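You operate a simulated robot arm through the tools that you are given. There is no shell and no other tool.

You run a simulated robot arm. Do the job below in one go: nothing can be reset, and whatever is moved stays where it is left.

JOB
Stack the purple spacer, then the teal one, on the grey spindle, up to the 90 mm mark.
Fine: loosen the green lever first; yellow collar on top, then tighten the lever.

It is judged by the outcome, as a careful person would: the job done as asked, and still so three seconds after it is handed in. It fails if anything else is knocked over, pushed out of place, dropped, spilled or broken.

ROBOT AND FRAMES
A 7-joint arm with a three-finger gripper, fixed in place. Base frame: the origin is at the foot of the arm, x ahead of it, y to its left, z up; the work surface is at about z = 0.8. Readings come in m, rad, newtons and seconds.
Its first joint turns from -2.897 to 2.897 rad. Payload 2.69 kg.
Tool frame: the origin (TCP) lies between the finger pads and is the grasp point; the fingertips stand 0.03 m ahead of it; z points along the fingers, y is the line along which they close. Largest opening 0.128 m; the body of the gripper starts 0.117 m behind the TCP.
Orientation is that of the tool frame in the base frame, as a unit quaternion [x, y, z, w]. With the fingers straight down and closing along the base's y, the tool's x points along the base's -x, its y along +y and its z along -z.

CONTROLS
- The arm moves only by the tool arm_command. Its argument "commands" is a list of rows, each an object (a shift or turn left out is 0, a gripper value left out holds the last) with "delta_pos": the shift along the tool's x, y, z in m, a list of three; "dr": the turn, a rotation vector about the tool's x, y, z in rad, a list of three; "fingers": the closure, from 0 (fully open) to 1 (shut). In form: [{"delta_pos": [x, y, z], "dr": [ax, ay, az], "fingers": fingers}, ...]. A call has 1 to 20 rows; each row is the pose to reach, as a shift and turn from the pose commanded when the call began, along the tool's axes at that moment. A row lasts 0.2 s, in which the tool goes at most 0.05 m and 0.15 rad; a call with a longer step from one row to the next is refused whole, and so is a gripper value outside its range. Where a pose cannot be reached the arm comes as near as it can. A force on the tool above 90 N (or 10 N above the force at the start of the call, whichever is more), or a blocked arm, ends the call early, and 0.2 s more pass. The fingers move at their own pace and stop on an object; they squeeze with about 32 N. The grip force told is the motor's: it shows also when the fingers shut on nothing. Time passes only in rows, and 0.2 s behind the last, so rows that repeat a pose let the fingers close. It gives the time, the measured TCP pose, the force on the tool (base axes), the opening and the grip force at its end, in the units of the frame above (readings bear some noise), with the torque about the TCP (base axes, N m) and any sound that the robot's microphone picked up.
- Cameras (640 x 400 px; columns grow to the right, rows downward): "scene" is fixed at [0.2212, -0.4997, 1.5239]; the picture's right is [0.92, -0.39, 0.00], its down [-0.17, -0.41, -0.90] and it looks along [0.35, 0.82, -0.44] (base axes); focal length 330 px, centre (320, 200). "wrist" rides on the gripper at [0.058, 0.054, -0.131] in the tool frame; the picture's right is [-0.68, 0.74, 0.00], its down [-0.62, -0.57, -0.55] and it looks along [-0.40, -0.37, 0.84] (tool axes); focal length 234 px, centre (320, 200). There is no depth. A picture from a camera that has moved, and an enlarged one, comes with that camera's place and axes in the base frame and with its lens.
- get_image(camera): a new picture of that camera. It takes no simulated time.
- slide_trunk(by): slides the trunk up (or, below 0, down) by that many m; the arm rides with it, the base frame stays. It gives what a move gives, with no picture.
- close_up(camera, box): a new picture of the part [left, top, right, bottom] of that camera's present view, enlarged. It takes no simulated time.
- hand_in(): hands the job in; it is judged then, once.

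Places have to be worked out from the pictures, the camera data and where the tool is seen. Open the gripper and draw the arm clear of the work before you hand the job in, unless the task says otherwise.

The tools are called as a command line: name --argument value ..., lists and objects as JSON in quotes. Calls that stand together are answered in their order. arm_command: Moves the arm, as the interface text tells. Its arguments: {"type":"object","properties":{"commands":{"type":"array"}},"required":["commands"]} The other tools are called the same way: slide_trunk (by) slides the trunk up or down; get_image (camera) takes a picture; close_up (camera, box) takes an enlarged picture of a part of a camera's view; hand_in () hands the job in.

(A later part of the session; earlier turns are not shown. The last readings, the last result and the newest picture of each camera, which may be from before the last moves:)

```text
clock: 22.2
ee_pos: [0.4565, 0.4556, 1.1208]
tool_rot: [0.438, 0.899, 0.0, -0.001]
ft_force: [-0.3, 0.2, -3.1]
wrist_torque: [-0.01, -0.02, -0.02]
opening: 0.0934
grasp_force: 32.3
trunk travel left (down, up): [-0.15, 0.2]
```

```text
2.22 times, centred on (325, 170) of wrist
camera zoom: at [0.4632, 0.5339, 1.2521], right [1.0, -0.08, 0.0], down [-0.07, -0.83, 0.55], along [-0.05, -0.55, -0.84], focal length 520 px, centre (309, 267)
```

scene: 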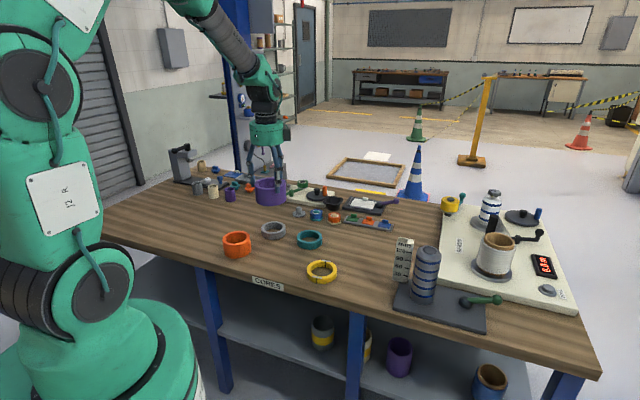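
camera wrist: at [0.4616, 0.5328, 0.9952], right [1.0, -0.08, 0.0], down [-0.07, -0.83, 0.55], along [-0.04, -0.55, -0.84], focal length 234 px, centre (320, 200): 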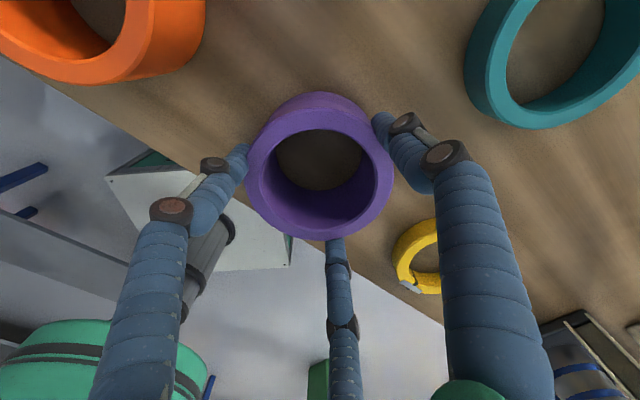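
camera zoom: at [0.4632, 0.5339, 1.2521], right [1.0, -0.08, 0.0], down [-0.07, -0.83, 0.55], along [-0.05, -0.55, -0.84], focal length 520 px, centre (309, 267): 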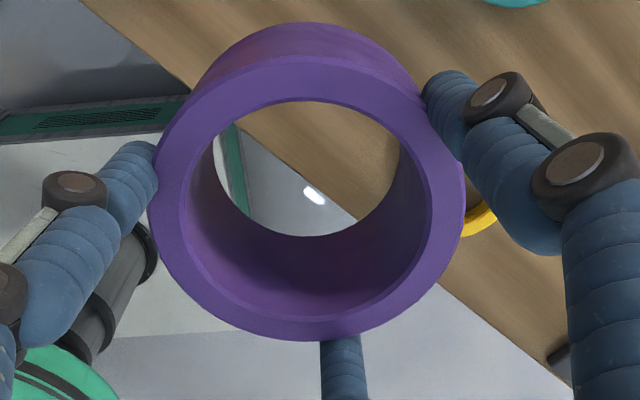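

The purple ring is held (3 N weight) and unchanged in the grip. I'll carry it level to above the spindle at (0.810, 0.090), with its bottom well above the spindle top.

arm_command --commands '[{"delta_pos": [-0.0392, 0.0041, 0], "fingers": 1}, {"delta_pos": [-0.0784, 0.0081, 0]}, {"delta_pos": [-0.1176, 0.0122, 0]}, {"delta_pos": [-0.1568, 0.0162, 0]}, {"delta_pos": [-0.196, 0.0203, 0]}, {"delta_pos": [-0.2352, 0.0243, 0]}, {"delta_pos": [-0.2743, 0.0284, 0]}, {"delta_pos": [-0.3135, 0.0324, 0]}, {"delta_pos": [-0.3527, 0.0365, 0]}, {"delta_pos": [-0.3919, 0.0405, 0]}, {"delta_pos": [-0.4311, 0.0446, 0]}, {"delta_pos": [-0.4703, 0.0486, 0]}, {"delta_pos": [-0.5095, 0.0527, 0]}, {"delta_pos": [-0.5095, 0.0527, 0]}, {"delta_pos": [-0.5095, 0.0527, 0]}]'

get_image --camera "wrist"

close_up --camera "wrist" --box '[230, 80, 420, 260]'

close_up --camera "scene" --box '[370, 130, 510, 340]'

```text
clock: 25.4
ee_pos: [0.8117, 0.0849, 1.1198]
tool_rot: [0.438, 0.899, 0.0, -0.001]
ft_force: [-0.3, 0.3, -2.7]
wrist_torque: [-0.01, -0.01, -0.04]
opening: 0.094
grasp_force: 31.6
trunk travel left (down, up): [-0.15, 0.2]
```

```text
taken
camera wrist: at [0.8176, 0.1642, 1.2505], right [1.0, -0.08, 0.0], down [-0.07, -0.83, 0.55], along [-0.04, -0.55, -0.84], focal length 234 px, centre (320, 200)
```

wrist: 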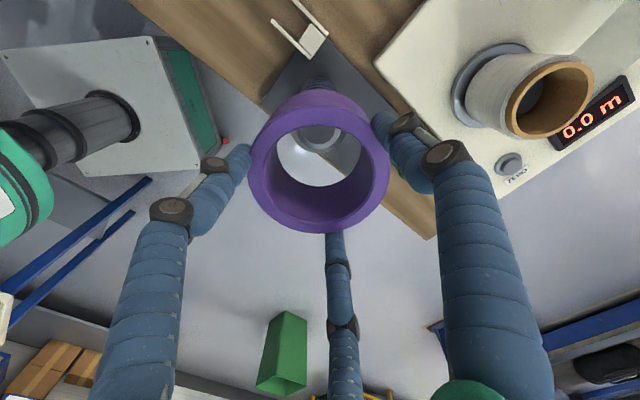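

```text
2.22 times, centred on (325, 170) of wrist
camera zoom: at [0.8176, 0.1642, 1.2505], right [1.0, -0.08, 0.0], down [-0.07, -0.83, 0.55], along [-0.04, -0.55, -0.84], focal length 520 px, centre (309, 267)
```

zoom: 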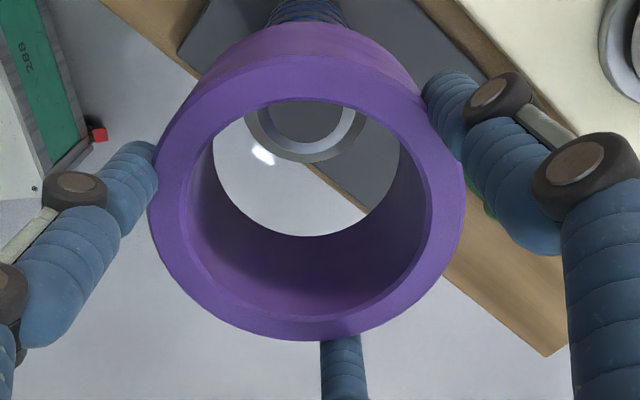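

```text
1.90 times, centred on (440, 235) of scene
camera zoom: at [0.2212, -0.4997, 1.5239], right [0.92, -0.39, 0.0], down [-0.17, -0.41, -0.9], along [0.35, 0.82, -0.44], focal length 628 px, centre (91, 133)
```

zoom: 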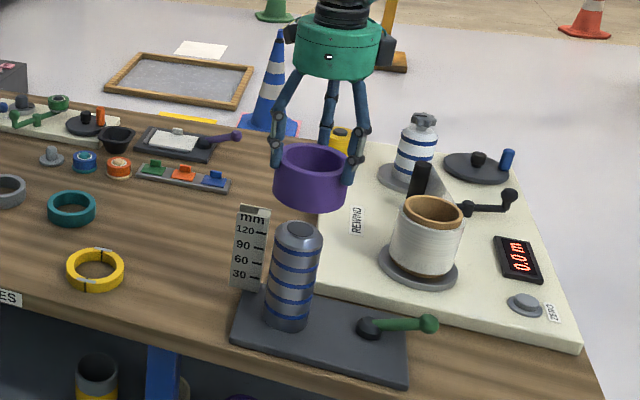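

In the wrist view the ring is within ~2 mm of the spindle axis (ring ≈ (0.8105, 0.0874), spindle ≈ (0.810, 0.0896)); bore ≈ 76 mm against spindle ≈ 71 mm. I'll correct the 2 mm and lower to just above the spindle top for a last look.

arm_command --commands '[{"delta_pos": [0.0019, 0.0008, 0.018], "fingers": 1}, {"delta_pos": [0.0019, 0.0008, 0.036]}, {"delta_pos": [0.0019, 0.0008, 0.053]}, {"delta_pos": [0.0019, 0.0008, 0.053]}]'

close_up --camera "wrist" --box '[230, 80, 420, 260]'

close_up --camera "scene" --box '[370, 180, 490, 320]'

```text
clock: 26.4
ee_pos: [0.8094, 0.0882, 1.0688]
tool_rot: [0.438, 0.899, 0.0, -0.001]
ft_force: [0.2, -0.9, -2.0]
wrist_torque: [-0.02, 0.02, 0.01]
opening: 0.0936
grasp_force: 32.3
trunk travel left (down, up): [-0.15, 0.2]
```

```text
2.22 times, centred on (325, 170) of wrist
camera zoom: at [0.816, 0.1668, 1.1992], right [1.0, -0.08, 0.0], down [-0.07, -0.83, 0.55], along [-0.05, -0.55, -0.84], focal length 520 px, centre (309, 267)
```

zoom: 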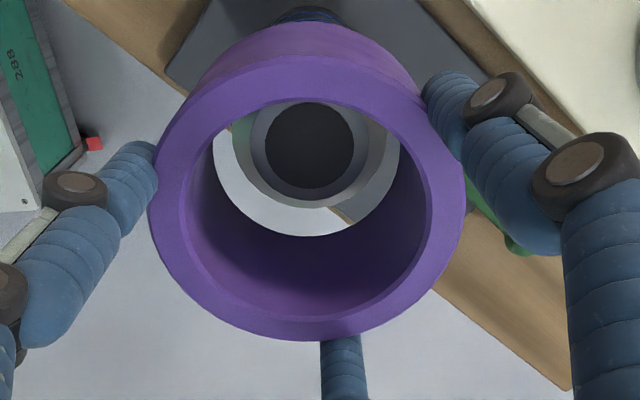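

```text
2.86 times, centred on (430, 250) of scene
camera zoom: at [0.2212, -0.4997, 1.5239], right [0.92, -0.39, 0.0], down [-0.17, -0.41, -0.9], along [0.35, 0.82, -0.44], focal length 942 px, centre (6, 57)
```

zoom: 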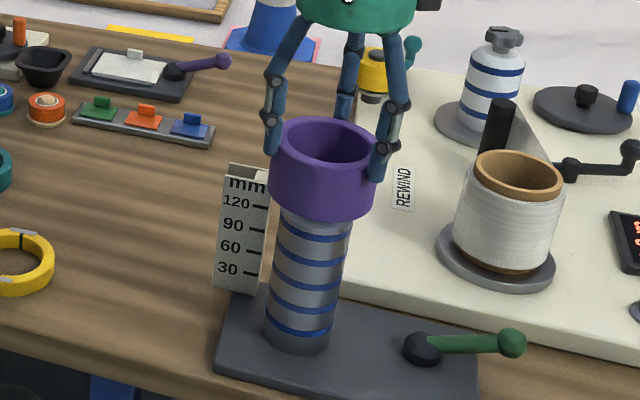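

Ring (≈(0.809, 0.090)) and spindle (≈(0.8097, 0.0893)) agree within about 1 mm. I'll lower slowly over the chamfer by 3 cm and check the forces.

arm_command --commands '[{"delta_pos": [-0.0005, 0.0001, 0.006], "fingers": 1}, {"delta_pos": [-0.0005, 0.0001, 0.012]}, {"delta_pos": [-0.0005, 0.0001, 0.018]}, {"delta_pos": [-0.0005, 0.0001, 0.024]}, {"delta_pos": [-0.0005, 0.0001, 0.03]}, {"delta_pos": [-0.0005, 0.0001, 0.03]}]'

close_up --camera "wrist" --box '[230, 80, 420, 260]'

close_up --camera "scene" --box '[370, 180, 490, 320]'

```text
clock: 27.8
ee_pos: [0.8104, 0.0879, 1.0397]
tool_rot: [0.439, 0.899, 0.001, -0.002]
ft_force: [0.0, -0.7, -2.5]
wrist_torque: [-0.02, -0.01, -0.04]
opening: 0.0936
grasp_force: 32.2
trunk travel left (down, up): [-0.15, 0.2]
```

```text
2.22 times, centred on (325, 170) of wrist
camera zoom: at [0.8166, 0.167, 1.1689], right [1.0, -0.08, 0.0], down [-0.07, -0.83, 0.55], along [-0.04, -0.55, -0.84], focal length 520 px, centre (309, 267)
```

zoom: 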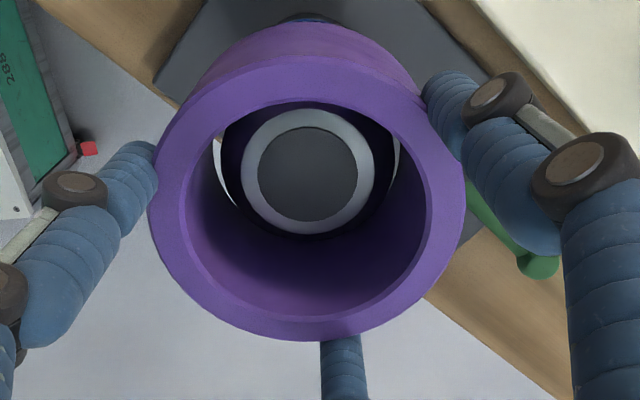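

```text
2.86 times, centred on (430, 250) of scene
camera zoom: at [0.2212, -0.4997, 1.5239], right [0.92, -0.39, 0.0], down [-0.17, -0.41, -0.9], along [0.35, 0.82, -0.44], focal length 942 px, centre (6, 57)
```

zoom: 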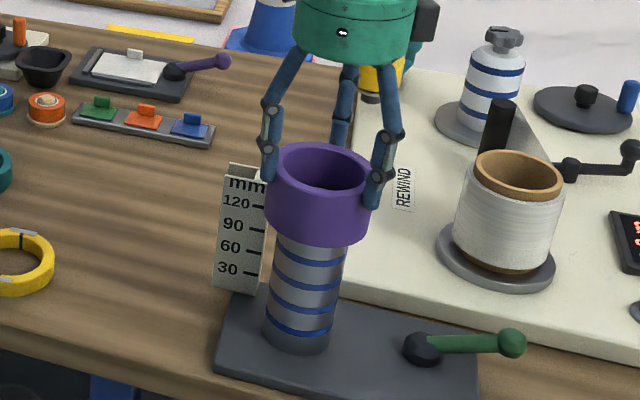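

The spindle is inside the bore with no side force. I'll continue lowering in steps to about 1 cm above the plate.

arm_command --commands '[{"delta_pos": [0, 0, 0.02], "fingers": 1}, {"delta_pos": [0, 0, 0.04]}, {"delta_pos": [0, 0, 0.06]}, {"delta_pos": [0, 0, 0.08]}, {"delta_pos": [0, 0, 0.1]}, {"delta_pos": [0, 0, 0.12]}, {"delta_pos": [0, 0, 0.138]}, {"delta_pos": [0, 0, 0.138]}]'

close_up --camera "wrist" --box '[200, 40, 440, 260]'

close_up --camera "scene" --box '[370, 180, 490, 320]'

```text
clock: 29.6
ee_pos: [0.8101, 0.0882, 0.8992]
tool_rot: [0.439, 0.899, 0.0, -0.001]
ft_force: [0.4, 1.2, -2.4]
wrist_torque: [-0.03, 0.02, 0.03]
opening: 0.0935
grasp_force: 32.1
trunk travel left (down, up): [-0.15, 0.2]
```

```text
1.82 times, centred on (320, 150) of wrist
camera zoom: at [0.8164, 0.1663, 1.0299], right [1.0, -0.08, 0.0], down [-0.07, -0.83, 0.55], along [-0.05, -0.55, -0.84], focal length 426 px, centre (320, 291)
```

zoom: 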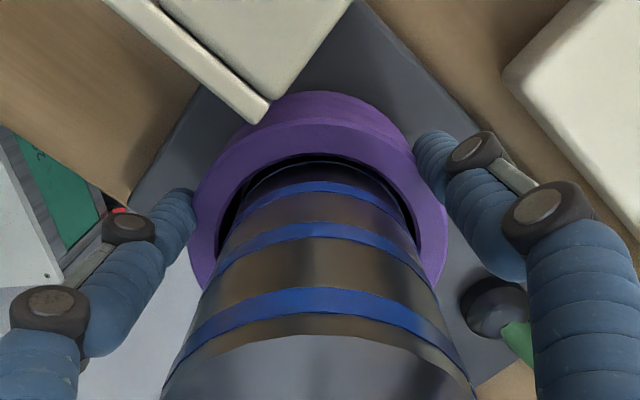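

```text
2.86 times, centred on (430, 250) of scene
camera zoom: at [0.2212, -0.4997, 1.5239], right [0.92, -0.39, 0.0], down [-0.17, -0.41, -0.9], along [0.35, 0.82, -0.44], focal length 942 px, centre (6, 57)
```

zoom: 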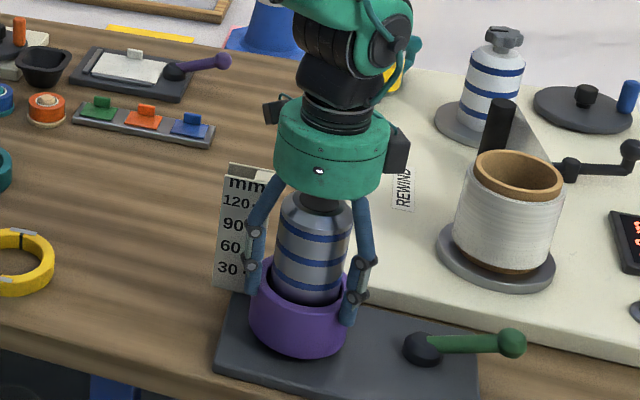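

About 1 cm remains above the plate, palm still clear of the spindle top. I'll lower in fine steps and watch the vertical force for contact.

arm_command --commands '[{"delta_pos": [0, 0, 0.003], "fingers": 1}, {"delta_pos": [0, 0, 0.006]}, {"delta_pos": [0, 0, 0.008]}, {"delta_pos": [0, 0, 0.008]}]'

close_up --camera "scene" --box '[380, 240, 460, 320]'

```text
clock: 30.6
ee_pos: [0.8101, 0.0882, 0.8923]
tool_rot: [0.438, 0.899, 0.001, -0.001]
ft_force: [-0.2, 0.2, -2.1]
wrist_torque: [0.0, 0.0, 0.01]
opening: 0.0938
grasp_force: 32.4
trunk travel left (down, up): [-0.15, 0.2]
```

```text
5.00 times, centred on (420, 280) of scene
camera zoom: at [0.2212, -0.4997, 1.5239], right [0.92, -0.39, 0.0], down [-0.17, -0.41, -0.9], along [0.35, 0.82, -0.44], focal length 1648 px, centre (-180, -200)
```

zoom: 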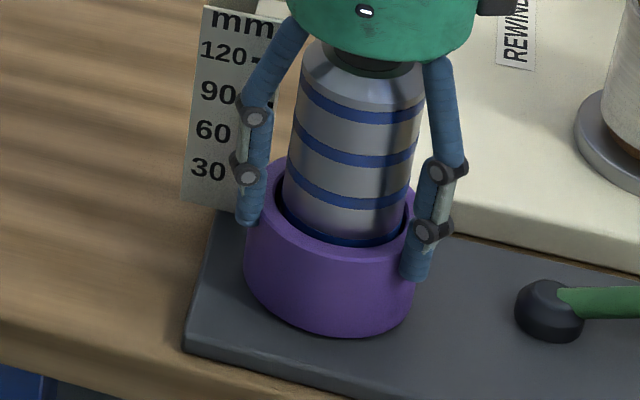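

No contact yet (−2.1 N is just the ring's weight). Lower a few more millimetres.

arm_command --commands '[{"delta_pos": [0, 0, 0.0015], "fingers": 1}, {"delta_pos": [0, 0, 0.003]}, {"delta_pos": [0, 0, 0.004]}, {"delta_pos": [0, 0, 0.004]}]'

```text
clock: 31.6
ee_pos: [0.8104, 0.0896, 0.8872]
tool_rot: [0.438, 0.899, 0.002, 0.0]
ft_force: [-2.3, 1.1, 9.7]
wrist_torque: [-0.34, 0.15, -0.07]
opening: 0.0937
grasp_force: 32.1
trunk travel left (down, up): [-0.15, 0.2]
```

Contact: force turned to +9.7 N upward, so the purple ring is sitting on the plate (plate top ≈ 0.8145). I'll open the fingers partly and check.

arm_command --commands '[{"delta_pos": [0, 0, -0.001], "fingers": 0.15}, {"delta_pos": [0, 0, -0.001], "fingers": 0.1}, {"delta_pos": [0, 0, -0.001], "fingers": 0.08}, {"delta_pos": [0, 0, -0.001], "fingers": 0.08}]'

close_up --camera "scene" --box '[380, 240, 460, 320]'

close_up --camera "wrist" --box '[200, 40, 440, 260]'

```text
clock: 32.6
ee_pos: [0.8099, 0.0877, 0.8876]
tool_rot: [0.438, 0.899, 0.0, -0.001]
ft_force: [-0.1, 0.1, 0.4]
wrist_torque: [0.0, 0.02, -0.03]
opening: 0.1176
grasp_force: 0.0
trunk travel left (down, up): [-0.15, 0.2]
```

```text
5.00 times, centred on (420, 280) of scene
camera zoom: at [0.2212, -0.4997, 1.5239], right [0.92, -0.39, 0.0], down [-0.17, -0.41, -0.9], along [0.35, 0.82, -0.44], focal length 1648 px, centre (-180, -200)
```

zoom: 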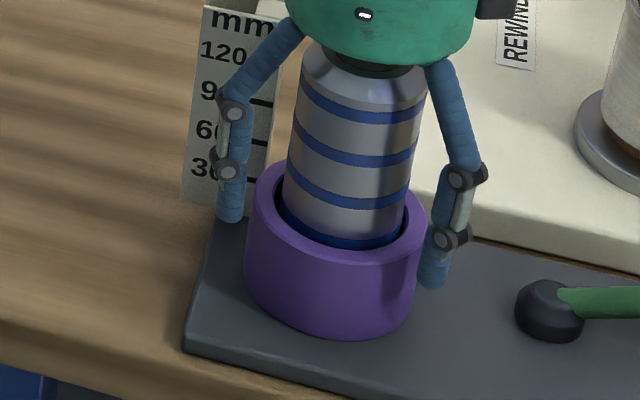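

```text
1.82 times, centred on (320, 150) of wrist
camera zoom: at [0.8166, 0.1671, 1.0194], right [1.0, -0.08, 0.0], down [-0.07, -0.83, 0.55], along [-0.05, -0.55, -0.84], focal length 426 px, centre (320, 291)
```

zoom: 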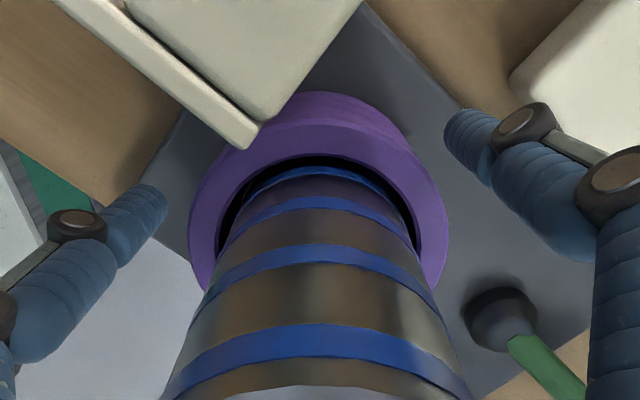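

Purple is seated around the spindle base and released. I'll rise straight up, then travel over to the teal ring, estimated near (0.613, 0.527).

arm_command --commands '[{"delta_pos": [0, 0, -0.04], "fingers": 0.08}, {"delta_pos": [0, 0, -0.087]}, {"delta_pos": [0, 0, -0.135]}, {"delta_pos": [0, 0, -0.183]}, {"delta_pos": [0, 0, -0.23], "fingers": 0}, {"delta_pos": [0.0425, 0.0104, -0.2195]}, {"delta_pos": [0.0851, 0.0209, -0.209]}, {"delta_pos": [0.1276, 0.0313, -0.1985]}, {"delta_pos": [0.1701, 0.0417, -0.188]}, {"delta_pos": [0.2126, 0.0521, -0.1775]}, {"delta_pos": [0.2552, 0.0626, -0.167]}, {"delta_pos": [0.2977, 0.073, -0.1565]}, {"delta_pos": [0.3402, 0.0834, -0.146]}, {"delta_pos": [0.3827, 0.0938, -0.1355]}, {"delta_pos": [0.4253, 0.1043, -0.125]}, {"delta_pos": [0.4678, 0.1147, -0.1145]}, {"delta_pos": [0.4678, 0.1147, -0.1145]}]'

get_image --camera "wrist"

get_image --camera "scene"

```text
clock: 36.2
ee_pos: [0.612, 0.5291, 1.0027]
tool_rot: [0.439, 0.898, 0.0, 0.0]
ft_force: [0.0, 1.0, 0.2]
wrist_torque: [-0.06, 0.0, 0.02]
opening: 0.1281
grasp_force: 0.1
trunk travel left (down, up): [-0.15, 0.2]
```

```text
taken
camera wrist: at [0.6181, 0.6076, 1.1333], right [1.0, -0.08, 0.0], down [-0.07, -0.83, 0.55], along [-0.04, -0.55, -0.84], focal length 234 px, centre (320, 200)
```

wrist: 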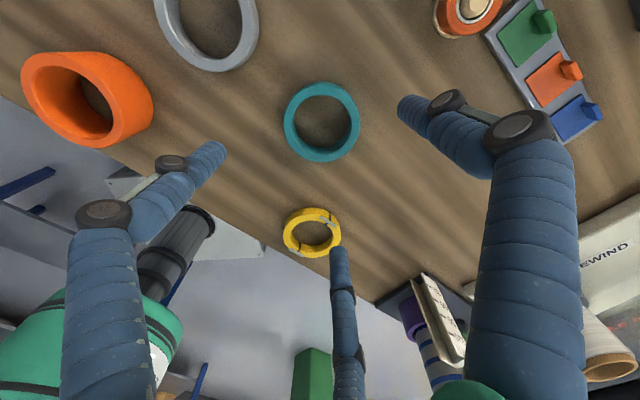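

```text
taken
```

scene: 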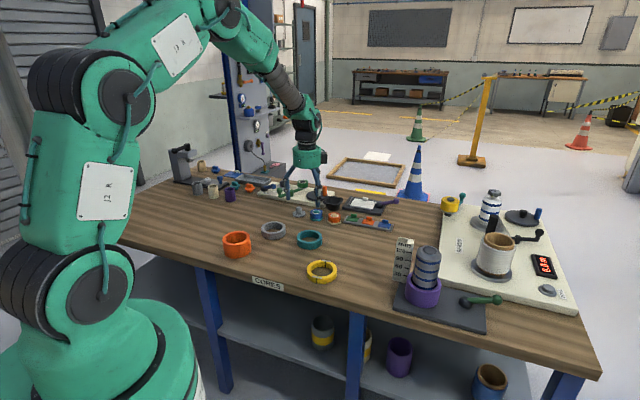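

Teal is centred in view. I'll zoom to measure its centre precisely.

close_up --camera "wrist" --box '[272, 72, 372, 172]'

close_up --camera "scene" --box '[380, 230, 460, 320]'

```text
4.00 times, centred on (322, 122) of wrist
camera zoom: at [0.6181, 0.6076, 1.1333], right [1.0, -0.08, 0.0], down [-0.07, -0.83, 0.55], along [-0.04, -0.55, -0.84], focal length 937 px, centre (312, 512)
```

zoom: 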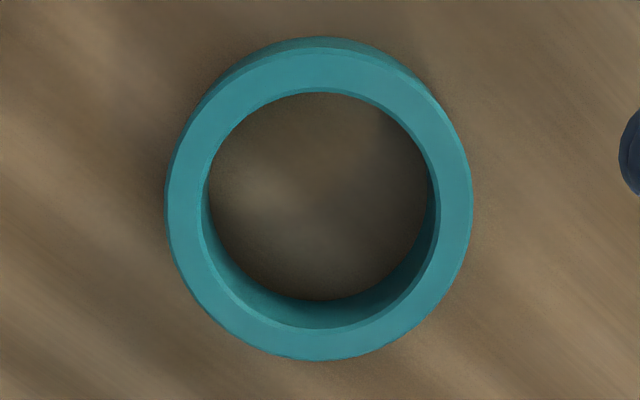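

```text
4.44 times, centred on (420, 275) of scene
camera zoom: at [0.2212, -0.4997, 1.5239], right [0.92, -0.39, 0.0], down [-0.17, -0.41, -0.9], along [0.35, 0.82, -0.44], focal length 1465 px, centre (-124, -133)
```

zoom: 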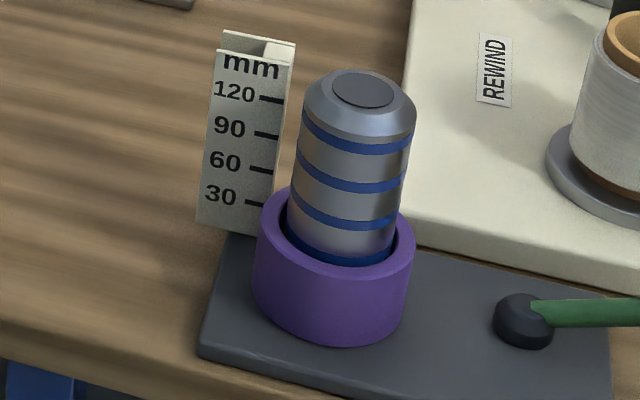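

Purple stands neatly at the spindle base. Teal's centre works out to about (0.6135, 0.5245), top z≈0.83; I'll lower to z=0.90 over it and re-measure.

arm_command --commands '[{"delta_pos": [-0.0022, -0.0008, 0.035], "fingers": 0}, {"delta_pos": [-0.0045, -0.0016, 0.07]}, {"delta_pos": [-0.0045, -0.0016, 0.1027]}, {"delta_pos": [-0.0045, -0.0016, 0.1027]}]'

close_up --camera "wrist" --box '[240, 70, 400, 230]'

```text
clock: 37.2
ee_pos: [0.6142, 0.5241, 0.9009]
tool_rot: [0.438, 0.899, 0.001, -0.001]
ft_force: [0.2, 0.1, -0.6]
wrist_torque: [-0.01, 0.02, 0.03]
opening: 0.1279
grasp_force: 0.1
trunk travel left (down, up): [-0.15, 0.2]
```

```text
2.50 times, centred on (320, 150) of wrist
camera zoom: at [0.6215, 0.6018, 1.0311], right [1.0, -0.08, 0.0], down [-0.07, -0.83, 0.55], along [-0.05, -0.55, -0.84], focal length 585 px, centre (320, 325)
```

zoom: 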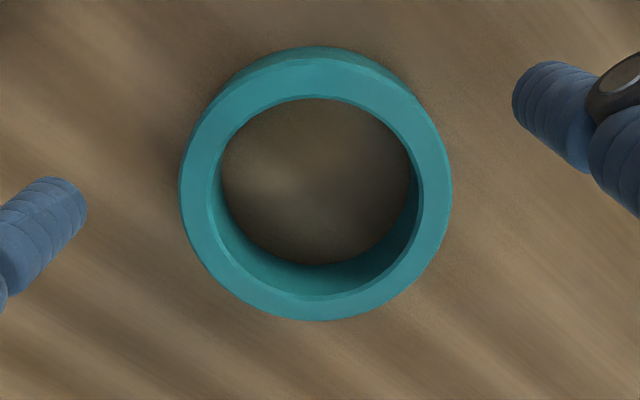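

Teal's centre (0.614, 0.524) coincides with the tool axis. I'll descend to z=0.840 and close on it.

arm_command --commands '[{"delta_pos": [0, 0, 0.03], "fingers": 0}, {"delta_pos": [0, 0, 0.055]}, {"delta_pos": [0, 0, 0.0609]}, {"delta_pos": [0, 0, 0.0609], "fingers": 0.12}, {"delta_pos": [0, 0, 0.0609], "fingers": 0.2}, {"delta_pos": [0, 0, 0.0609], "fingers": 1}, {"delta_pos": [0, 0, 0.0609], "fingers": 1}, {"delta_pos": [0, 0, 0.0609], "fingers": 1}]'

close_up --camera "wrist" --box '[230, 80, 420, 260]'

close_up --camera "scene" --box '[240, 180, 370, 290]'

```text
clock: 39.0
ee_pos: [0.6152, 0.523, 0.8421]
tool_rot: [0.439, 0.899, 0.0, -0.001]
ft_force: [0.2, -0.9, 0.4]
wrist_torque: [0.01, -0.06, -0.02]
opening: 0.0942
grasp_force: 32.0
trunk travel left (down, up): [-0.15, 0.2]
```

```text
2.22 times, centred on (325, 170) of wrist
camera zoom: at [0.6212, 0.6019, 0.9723], right [1.0, -0.08, 0.0], down [-0.07, -0.83, 0.55], along [-0.04, -0.55, -0.84], focal length 520 px, centre (309, 267)
```

zoom: 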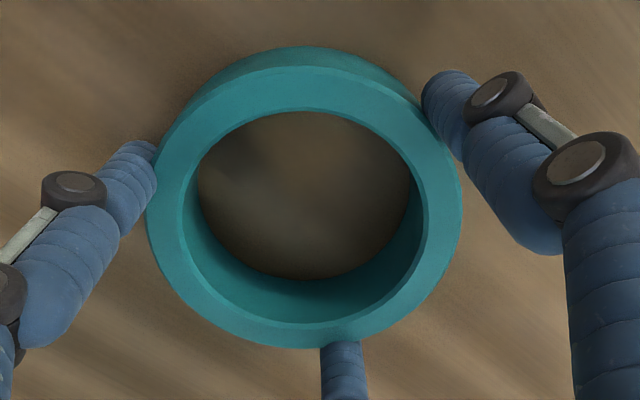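

```text
3.64 times, centred on (305, 235) of scene
camera zoom: at [0.2212, -0.4997, 1.5239], right [0.92, -0.39, 0.0], down [-0.17, -0.41, -0.9], along [0.35, 0.82, -0.44], focal length 1199 px, centre (374, 73)
```

zoom: 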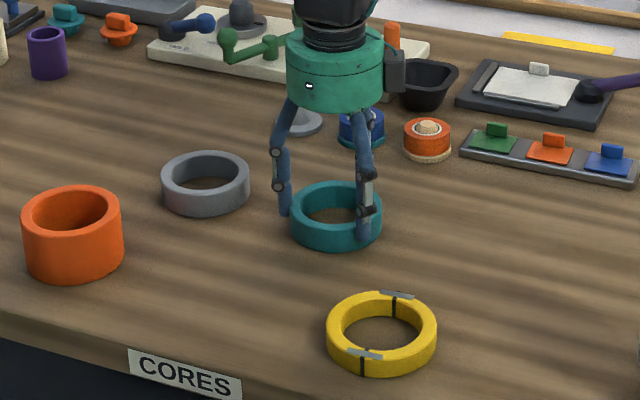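

Gripped at 94.2 mm, ring centred to about 1 mm. I'll lift straight up and check it is held.

arm_command --commands '[{"delta_pos": [0, 0, -0.01], "fingers": 1}, {"delta_pos": [0, 0, -0.04]}, {"delta_pos": [0, 0, -0.085]}, {"delta_pos": [0, 0, -0.13]}, {"delta_pos": [0, 0, -0.175]}, {"delta_pos": [0, 0, -0.22]}, {"delta_pos": [0, 0, -0.258]}, {"delta_pos": [0, 0, -0.258]}]'

close_up --camera "wrist" --box '[230, 80, 420, 260]'

```text
clock: 40.8
ee_pos: [0.6143, 0.5239, 1.1001]
tool_rot: [0.439, 0.899, 0.0, 0.0]
ft_force: [0.2, 0.0, -1.1]
wrist_torque: [0.03, -0.04, 0.01]
opening: 0.0941
grasp_force: 32.0
trunk travel left (down, up): [-0.15, 0.2]
```

```text
2.22 times, centred on (325, 170) of wrist
camera zoom: at [0.6216, 0.602, 1.2304], right [1.0, -0.08, 0.0], down [-0.07, -0.83, 0.55], along [-0.04, -0.55, -0.84], focal length 520 px, centre (309, 267)
```

zoom: 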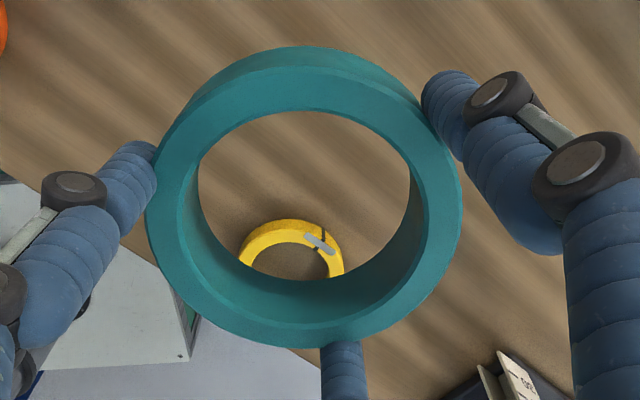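

Teal is held level. Carrying it across to above the spindle.

arm_command --commands '[{"delta_pos": [-0.0387, -0.0094, 0], "fingers": 1}, {"delta_pos": [-0.0774, -0.0187, 0]}, {"delta_pos": [-0.116, -0.0281, 0]}, {"delta_pos": [-0.1547, -0.0374, 0]}, {"delta_pos": [-0.1934, -0.0468, 0]}, {"delta_pos": [-0.2321, -0.0561, 0]}, {"delta_pos": [-0.2707, -0.0655, 0]}, {"delta_pos": [-0.3094, -0.0748, 0]}, {"delta_pos": [-0.3481, -0.0842, 0]}, {"delta_pos": [-0.3868, -0.0935, 0]}, {"delta_pos": [-0.4254, -0.1029, 0]}, {"delta_pos": [-0.4641, -0.1122, 0]}, {"delta_pos": [-0.4641, -0.1122, 0.03]}, {"delta_pos": [-0.4641, -0.1122, 0.055]}, {"delta_pos": [-0.4641, -0.1122, 0.055]}]'

close_up --camera "wrist" --box '[230, 80, 420, 260]'

close_up --camera "scene" --box '[370, 180, 490, 320]'

```text
clock: 44.0
ee_pos: [0.813, 0.0881, 1.0443]
tool_rot: [0.439, 0.899, 0.0, -0.001]
ft_force: [1.0, 0.5, -1.5]
wrist_torque: [0.01, 0.05, 0.01]
opening: 0.0941
grasp_force: 31.9
trunk travel left (down, up): [-0.15, 0.2]
```

```text
2.22 times, centred on (325, 170) of wrist
camera zoom: at [0.8196, 0.1666, 1.1751], right [1.0, -0.08, 0.0], down [-0.07, -0.83, 0.55], along [-0.05, -0.55, -0.84], focal length 520 px, centre (309, 267)
```

zoom: 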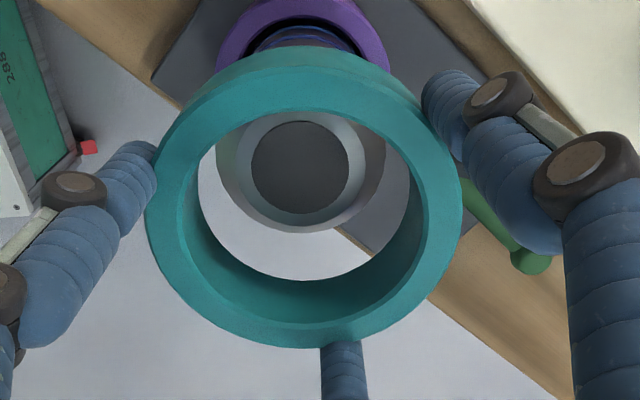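

```text
2.86 times, centred on (430, 250) of scene
camera zoom: at [0.2212, -0.4997, 1.5239], right [0.92, -0.39, 0.0], down [-0.17, -0.41, -0.9], along [0.35, 0.82, -0.44], focal length 942 px, centre (6, 57)
```

zoom: 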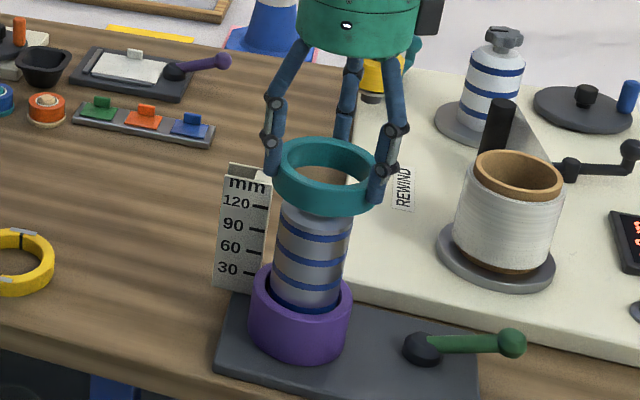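

Teal is about 2 mm off the spindle axis (shift needed ≈ (−0.002, +0.0015)). I'll correct that, then ease it over the chamfer.

arm_command --commands '[{"delta_pos": [0.0024, -0.0007, 0.003], "fingers": 1}, {"delta_pos": [0.0024, -0.0007, 0.008]}, {"delta_pos": [0.0024, -0.0007, 0.014]}, {"delta_pos": [0.0024, -0.0007, 0.02]}, {"delta_pos": [0.0024, -0.0007, 0.026]}, {"delta_pos": [0.0024, -0.0007, 0.032]}, {"delta_pos": [0.0024, -0.0007, 0.038]}, {"delta_pos": [0.0024, -0.0007, 0.038]}]'

close_up --camera "wrist" --box '[230, 80, 420, 260]'

close_up --camera "scene" --box '[370, 180, 490, 320]'

```text
clock: 45.8
ee_pos: [0.8097, 0.0911, 1.0052]
tool_rot: [0.439, 0.898, 0.0, -0.001]
ft_force: [0.1, -0.2, -0.8]
wrist_torque: [-0.02, -0.02, 0.0]
opening: 0.094
grasp_force: 31.9
trunk travel left (down, up): [-0.15, 0.2]
```

```text
2.22 times, centred on (325, 170) of wrist
camera zoom: at [0.8157, 0.1689, 1.1356], right [1.0, -0.08, 0.0], down [-0.07, -0.83, 0.55], along [-0.05, -0.55, -0.84], focal length 520 px, centre (309, 267)
```

zoom: 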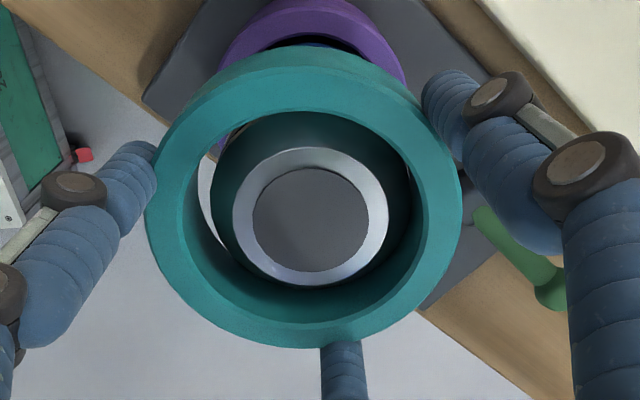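

```text
2.86 times, centred on (430, 250) of scene
camera zoom: at [0.2212, -0.4997, 1.5239], right [0.92, -0.39, 0.0], down [-0.17, -0.41, -0.9], along [0.35, 0.82, -0.44], focal length 942 px, centre (6, 57)
```

zoom: 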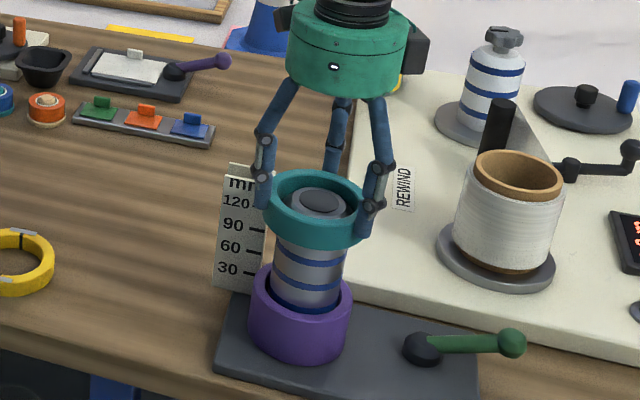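

The spindle top is inside the teal bore with no load, but sits slightly right of centre in the ring. I'll nudge ~2 mm back and continue lowering to just above the purple ring.

arm_command --commands '[{"delta_pos": [-0.002, 0.0001, 0], "fingers": 1}, {"delta_pos": [-0.002, 0.0001, 0.006]}, {"delta_pos": [-0.002, 0.0001, 0.014]}, {"delta_pos": [-0.002, 0.0001, 0.024]}, {"delta_pos": [-0.002, 0.0001, 0.036]}, {"delta_pos": [-0.002, 0.0001, 0.036]}]'

close_up --camera "wrist" --box '[230, 80, 420, 260]'

```text
clock: 47.2
ee_pos: [0.8099, 0.0878, 0.9698]
tool_rot: [0.438, 0.899, 0.002, 0.0]
ft_force: [0.4, -1.2, -1.6]
wrist_torque: [0.0, 0.01, 0.0]
opening: 0.0941
grasp_force: 32.4
trunk travel left (down, up): [-0.15, 0.2]
```

```text
2.22 times, centred on (325, 170) of wrist
camera zoom: at [0.817, 0.1666, 1.1], right [1.0, -0.08, 0.0], down [-0.07, -0.83, 0.55], along [-0.05, -0.55, -0.84], focal length 520 px, centre (309, 267)
```

zoom: 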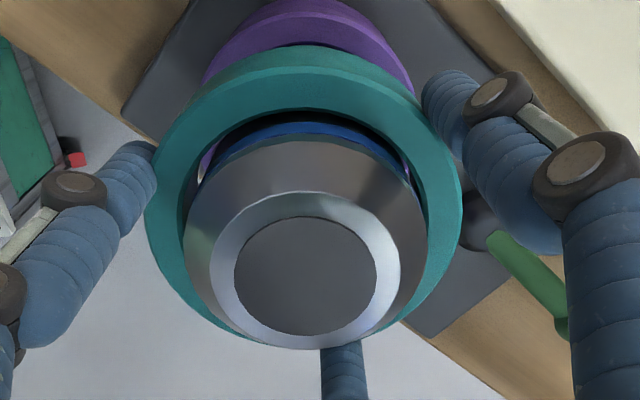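

No side load; the ring is passing over the spindle body. Continue down to about 8 mm above the purple ring.

arm_command --commands '[{"delta_pos": [0, 0, 0.012], "fingers": 1}, {"delta_pos": [0, 0, 0.024]}, {"delta_pos": [0, 0, 0.036]}, {"delta_pos": [0, 0, 0.045]}, {"delta_pos": [0, 0, 0.045]}]'

close_up --camera "scene" --box '[380, 230, 460, 320]'

```text
clock: 48.4
ee_pos: [0.8102, 0.0884, 0.9235]
tool_rot: [0.438, 0.899, 0.0, -0.001]
ft_force: [0.6, 0.1, -0.2]
wrist_torque: [0.05, -0.02, -0.01]
opening: 0.0944
grasp_force: 32.1
trunk travel left (down, up): [-0.15, 0.2]
```

```text
4.44 times, centred on (420, 275) of scene
camera zoom: at [0.2212, -0.4997, 1.5239], right [0.92, -0.39, 0.0], down [-0.17, -0.41, -0.9], along [0.35, 0.82, -0.44], focal length 1465 px, centre (-124, -133)
```

zoom: 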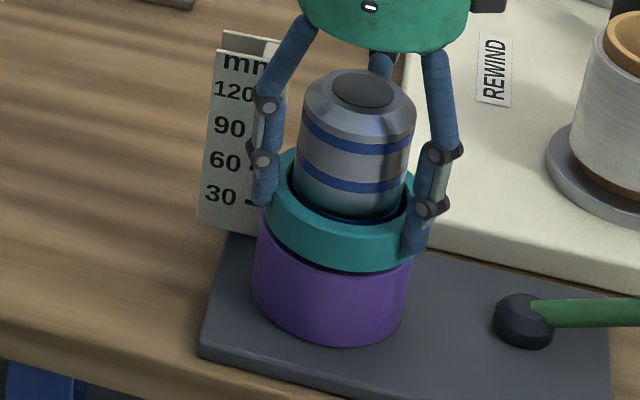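

Almost down on the purple ring; now fine steps to contact.

arm_command --commands '[{"delta_pos": [0, 0, 0.002], "fingers": 1}, {"delta_pos": [0, 0, 0.004]}, {"delta_pos": [0, 0, 0.006]}, {"delta_pos": [0, 0, 0.006]}]'

```text
clock: 49.4
ee_pos: [0.8107, 0.0878, 0.9191]
tool_rot: [0.439, 0.899, 0.0, -0.001]
ft_force: [-0.7, -0.2, -1.2]
wrist_torque: [0.02, 0.02, 0.02]
opening: 0.0943
grasp_force: 31.7
trunk travel left (down, up): [-0.15, 0.2]
```

No contact yet (−1.2 N is the ring's weight). A few more millimetres.

arm_command --commands '[{"delta_pos": [0, 0, 0.001], "fingers": 1}, {"delta_pos": [0, 0, 0.002]}, {"delta_pos": [0, 0, 0.003]}, {"delta_pos": [0, 0, 0.003]}]'

```text
clock: 50.4
ee_pos: [0.8102, 0.0877, 0.9177]
tool_rot: [0.438, 0.899, 0.001, 0.001]
ft_force: [0.1, -1.6, 14.8]
wrist_torque: [-0.15, 0.52, -0.03]
opening: 0.0942
grasp_force: 31.7
trunk travel left (down, up): [-0.15, 0.2]
```

Contact at 14.8 N: teal sits on purple (bottom ≈ 0.8745, exactly 60 mm up). Release and look.

arm_command --commands '[{"delta_pos": [0, 0, -0.0015], "fingers": 0.15}, {"delta_pos": [0, 0, -0.0015], "fingers": 0.1}, {"delta_pos": [0, 0, -0.0015], "fingers": 0.08}, {"delta_pos": [0, 0, -0.0015], "fingers": 0.08}]'

close_up --camera "scene" --box '[380, 230, 460, 320]'

close_up --camera "wrist" --box '[200, 40, 440, 260]'

```text
clock: 51.4
ee_pos: [0.81, 0.0891, 0.9168]
tool_rot: [0.438, 0.899, 0.001, -0.001]
ft_force: [1.0, -0.2, 0.2]
wrist_torque: [-0.02, 0.01, -0.03]
opening: 0.118
grasp_force: 0.2
trunk travel left (down, up): [-0.15, 0.2]
```

```text
4.44 times, centred on (420, 275) of scene
camera zoom: at [0.2212, -0.4997, 1.5239], right [0.92, -0.39, 0.0], down [-0.17, -0.41, -0.9], along [0.35, 0.82, -0.44], focal length 1465 px, centre (-124, -133)
```

zoom: 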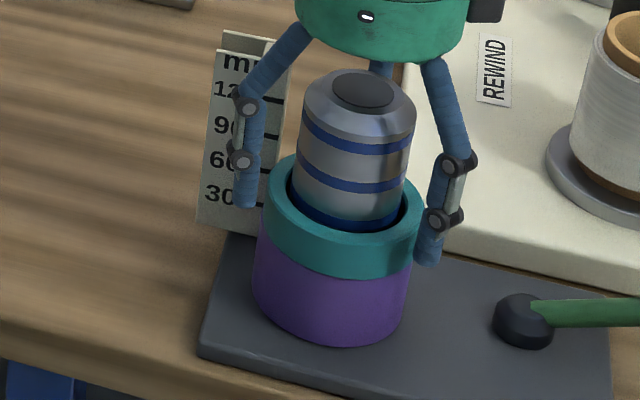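

```text
1.82 times, centred on (320, 150) of wrist
camera zoom: at [0.8167, 0.1672, 1.0476], right [1.0, -0.08, 0.0], down [-0.07, -0.83, 0.55], along [-0.05, -0.55, -0.84], focal length 426 px, centre (320, 291)
```

zoom: 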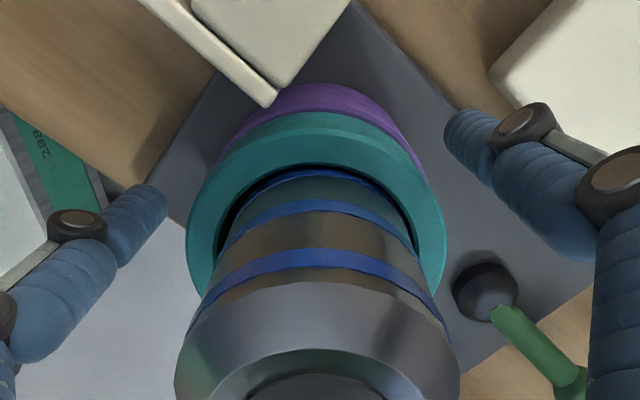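

Teal is flat on purple and released. Next the yellow collar: its seams run along about 48° in the base frame, so I'll turn the tool to close across the two halves (y-axis at 138°), rising first and then travelling over it.

arm_command --commands '[{"delta_pos": [0, 0, -0.04], "fingers": 0.08}, {"delta_pos": [0, 0, -0.09]}, {"delta_pos": [0, 0, -0.14]}, {"delta_pos": [0, 0, -0.19], "fingers": 0}, {"delta_pos": [0.0278, -0.003, -0.181], "dr": [0, 0, -0.1454]}, {"delta_pos": [0.0556, -0.0061, -0.172], "dr": [0, 0, -0.2909]}, {"delta_pos": [0.0834, -0.0091, -0.163], "dr": [0, 0, -0.4363]}, {"delta_pos": [0.1112, -0.0121, -0.155], "dr": [0, 0, -0.5817]}, {"delta_pos": [0.139, -0.0151, -0.146], "dr": [0, 0, -0.7271]}, {"delta_pos": [0.1668, -0.0182, -0.137], "dr": [0, 0, -0.8726]}, {"delta_pos": [0.1946, -0.0212, -0.128], "dr": [0, 0, -1.018]}, {"delta_pos": [0.2224, -0.0242, -0.119], "dr": [0, 0, -1.1634]}, {"delta_pos": [0.2502, -0.0272, -0.11], "dr": [0, 0, -1.3088]}, {"delta_pos": [0.278, -0.0303, -0.101], "dr": [0, 0, -1.4543]}, {"delta_pos": [0.3058, -0.0333, -0.093], "dr": [0, 0, -1.5997]}, {"delta_pos": [0.3336, -0.0363, -0.085], "dr": [0, 0, -1.745]}, {"delta_pos": [0.3336, -0.0363, -0.085], "dr": [0, 0, -1.745]}, {"delta_pos": [0.3336, -0.0363, -0.085], "dr": [0, 0, -1.745]}]'

get_image --camera "wrist"

get_image --camera "scene"

```text
clock: 55.2
ee_pos: [0.5766, 0.3284, 1.0026]
tool_rot: [-0.407, 0.914, 0.001, 0.0]
ft_force: [0.3, 0.4, 0.2]
wrist_torque: [-0.01, -0.02, 0.0]
opening: 0.1279
grasp_force: 0.2
trunk travel left (down, up): [-0.15, 0.2]
```

```text
taken
camera wrist: at [0.4985, 0.3209, 1.1335], right [-0.09, 1.0, 0.0], down [0.83, 0.08, 0.55], along [0.55, 0.05, -0.84], focal length 234 px, centre (320, 200)
```

wrist: 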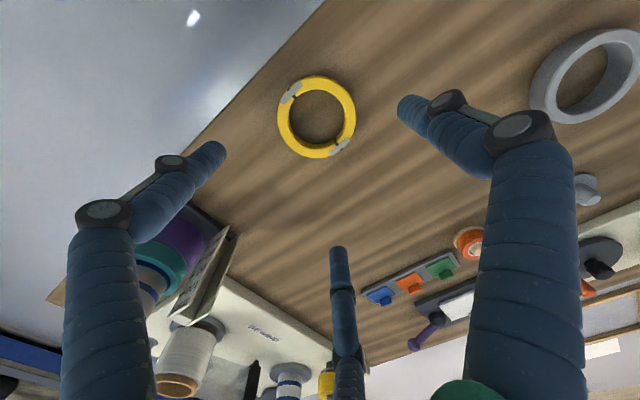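

```text
taken
```

scene: 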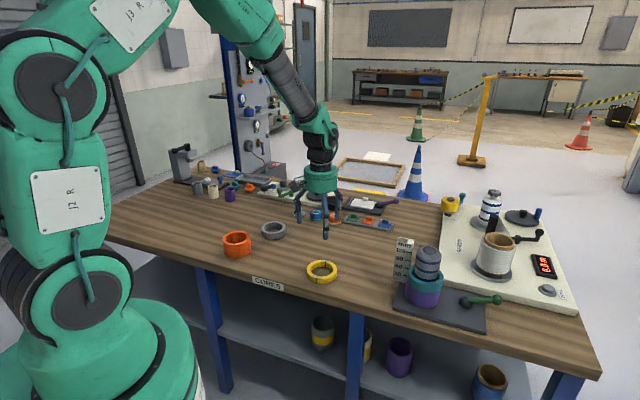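

The turned pose is reached and the collar is in view. Zoom to measure its centre.

close_up --camera "wrist" --box '[266, 66, 366, 166]'

close_up --camera "scene" --box '[370, 220, 510, 340]'

```text
4.00 times, centred on (316, 116) of wrist
camera zoom: at [0.4985, 0.3209, 1.1335], right [-0.09, 1.0, 0.0], down [0.83, 0.08, 0.55], along [0.55, 0.05, -0.84], focal length 937 px, centre (336, 536)
```

zoom: 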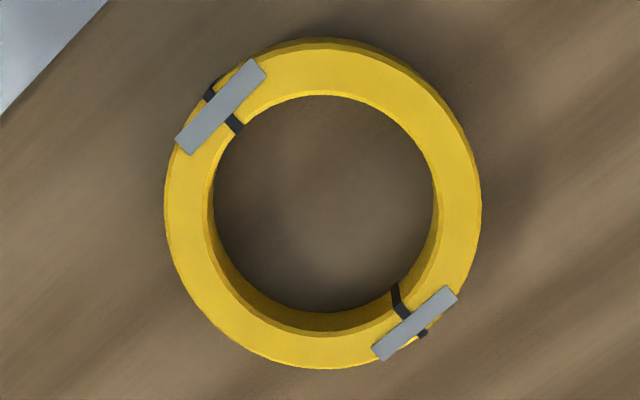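

```text
3.33 times, centred on (440, 280) of scene
camera zoom: at [0.2212, -0.4997, 1.5239], right [0.92, -0.39, 0.0], down [-0.17, -0.41, -0.9], along [0.35, 0.82, -0.44], focal length 1099 px, centre (-80, -67)
```

zoom: 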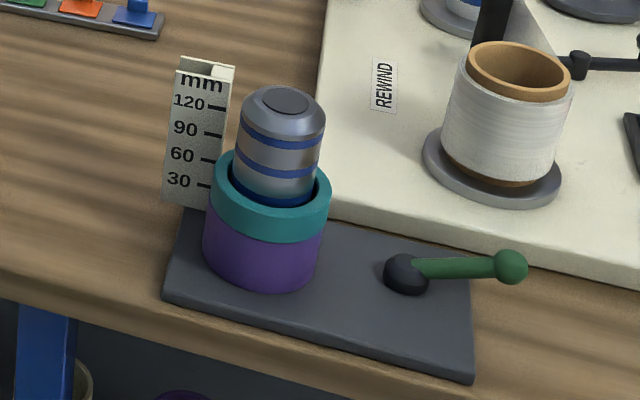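

Collar centre ≈ (0.578, 0.3235), top about 0.82–0.825, OD ≈ 97 mm; seams lie across the closing line as planned. I'll centre and lower to z=0.90 for a re-check.

arm_command --commands '[{"delta_pos": [0.0013, -0.0022, 0.035], "fingers": 0}, {"delta_pos": [0.0026, -0.0045, 0.07]}, {"delta_pos": [0.0026, -0.0045, 0.1026]}, {"delta_pos": [0.0026, -0.0045, 0.1026]}]'

close_up --camera "wrist" --box '[240, 70, 400, 230]'

close_up --camera "scene" --box '[270, 200, 380, 300]'

```text
clock: 56.2
ee_pos: [0.5789, 0.3255, 0.8992]
tool_rot: [-0.406, 0.914, 0.001, 0.0]
ft_force: [0.3, 0.3, -0.9]
wrist_torque: [-0.01, 0.01, 0.0]
opening: 0.1278
grasp_force: 0.0
trunk travel left (down, up): [-0.15, 0.2]
```

```text
2.50 times, centred on (320, 150) of wrist
camera zoom: at [0.499, 0.3166, 1.0301], right [-0.09, 1.0, 0.0], down [0.83, 0.08, 0.55], along [0.55, 0.05, -0.84], focal length 585 px, centre (320, 325)
```

zoom: 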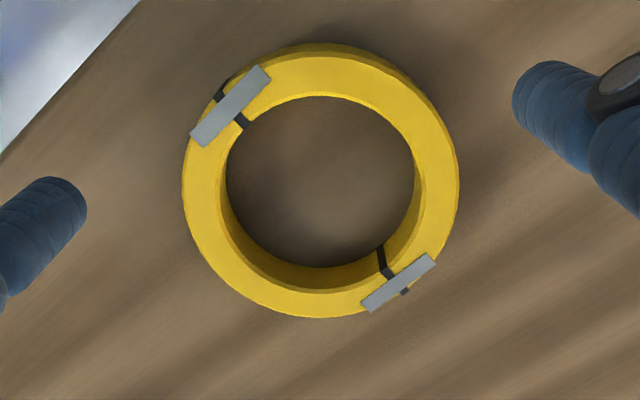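

```text
4.00 times, centred on (325, 250) of scene
camera zoom: at [0.2212, -0.4997, 1.5239], right [0.92, -0.39, 0.0], down [-0.17, -0.41, -0.9], along [0.35, 0.82, -0.44], focal length 1319 px, centre (300, 0)
```

zoom: 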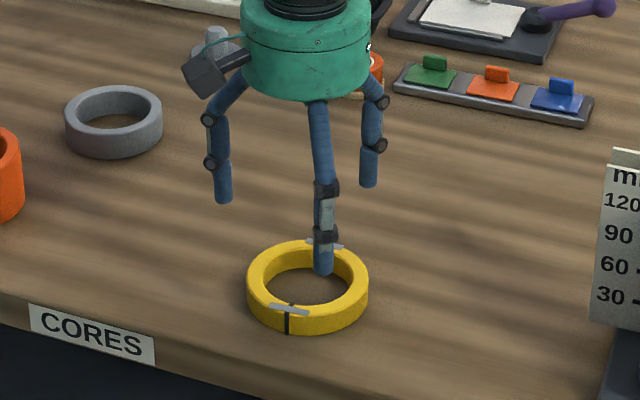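

Collar centre (0.5785, 0.323) agrees with the tool axis within ~1 mm. I'll go down to z≈0.838 and close on it across the halves.

arm_command --commands '[{"delta_pos": [0.0007, -0.0007, 0.03], "fingers": 0}, {"delta_pos": [0.0007, -0.0007, 0.052]}, {"delta_pos": [0.0007, -0.0007, 0.061]}, {"delta_pos": [0.0007, -0.0007, 0.061], "fingers": 0.12}, {"delta_pos": [0.0007, -0.0007, 0.061], "fingers": 0.2}, {"delta_pos": [0.0007, -0.0007, 0.061], "fingers": 1}, {"delta_pos": [0.0007, -0.0007, 0.061], "fingers": 1}, {"delta_pos": [0.0007, -0.0007, 0.061], "fingers": 1}]'

close_up --camera "wrist" --box '[230, 80, 420, 260]'

close_up --camera "scene" --box '[270, 200, 380, 300]'

```text
clock: 58.0
ee_pos: [0.5799, 0.3221, 0.838]
tool_rot: [-0.405, 0.914, 0.001, 0.0]
ft_force: [0.3, 0.6, 1.6]
wrist_torque: [0.06, -0.01, 0.05]
opening: 0.0977
grasp_force: 31.9
trunk travel left (down, up): [-0.15, 0.2]
```

```text
2.22 times, centred on (325, 170) of wrist
camera zoom: at [0.4997, 0.3149, 0.9688], right [-0.09, 1.0, 0.0], down [0.83, 0.08, 0.55], along [0.55, 0.05, -0.84], focal length 520 px, centre (309, 267)
```

zoom: 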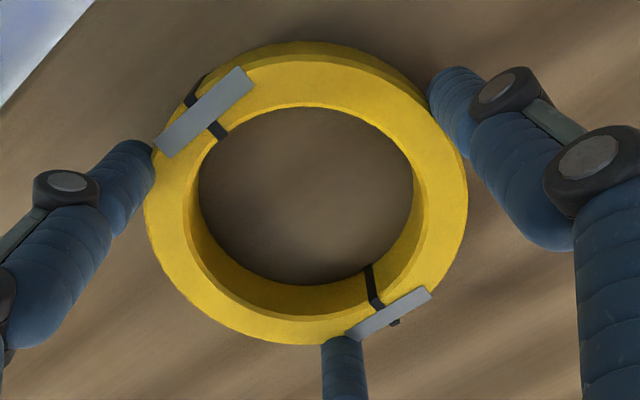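

```text
4.00 times, centred on (325, 250) of scene
camera zoom: at [0.2212, -0.4997, 1.5239], right [0.92, -0.39, 0.0], down [-0.17, -0.41, -0.9], along [0.35, 0.82, -0.44], focal length 1319 px, centre (300, 0)
```

zoom: 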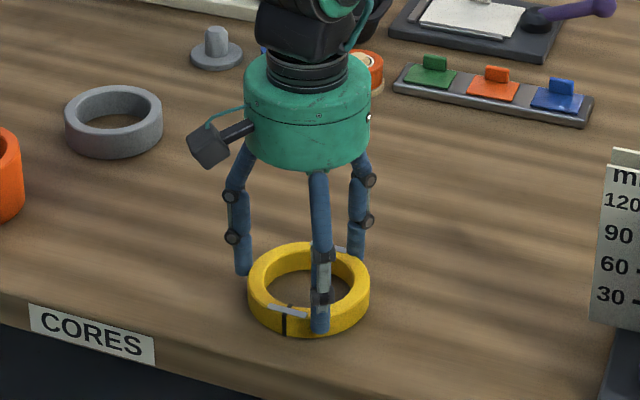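

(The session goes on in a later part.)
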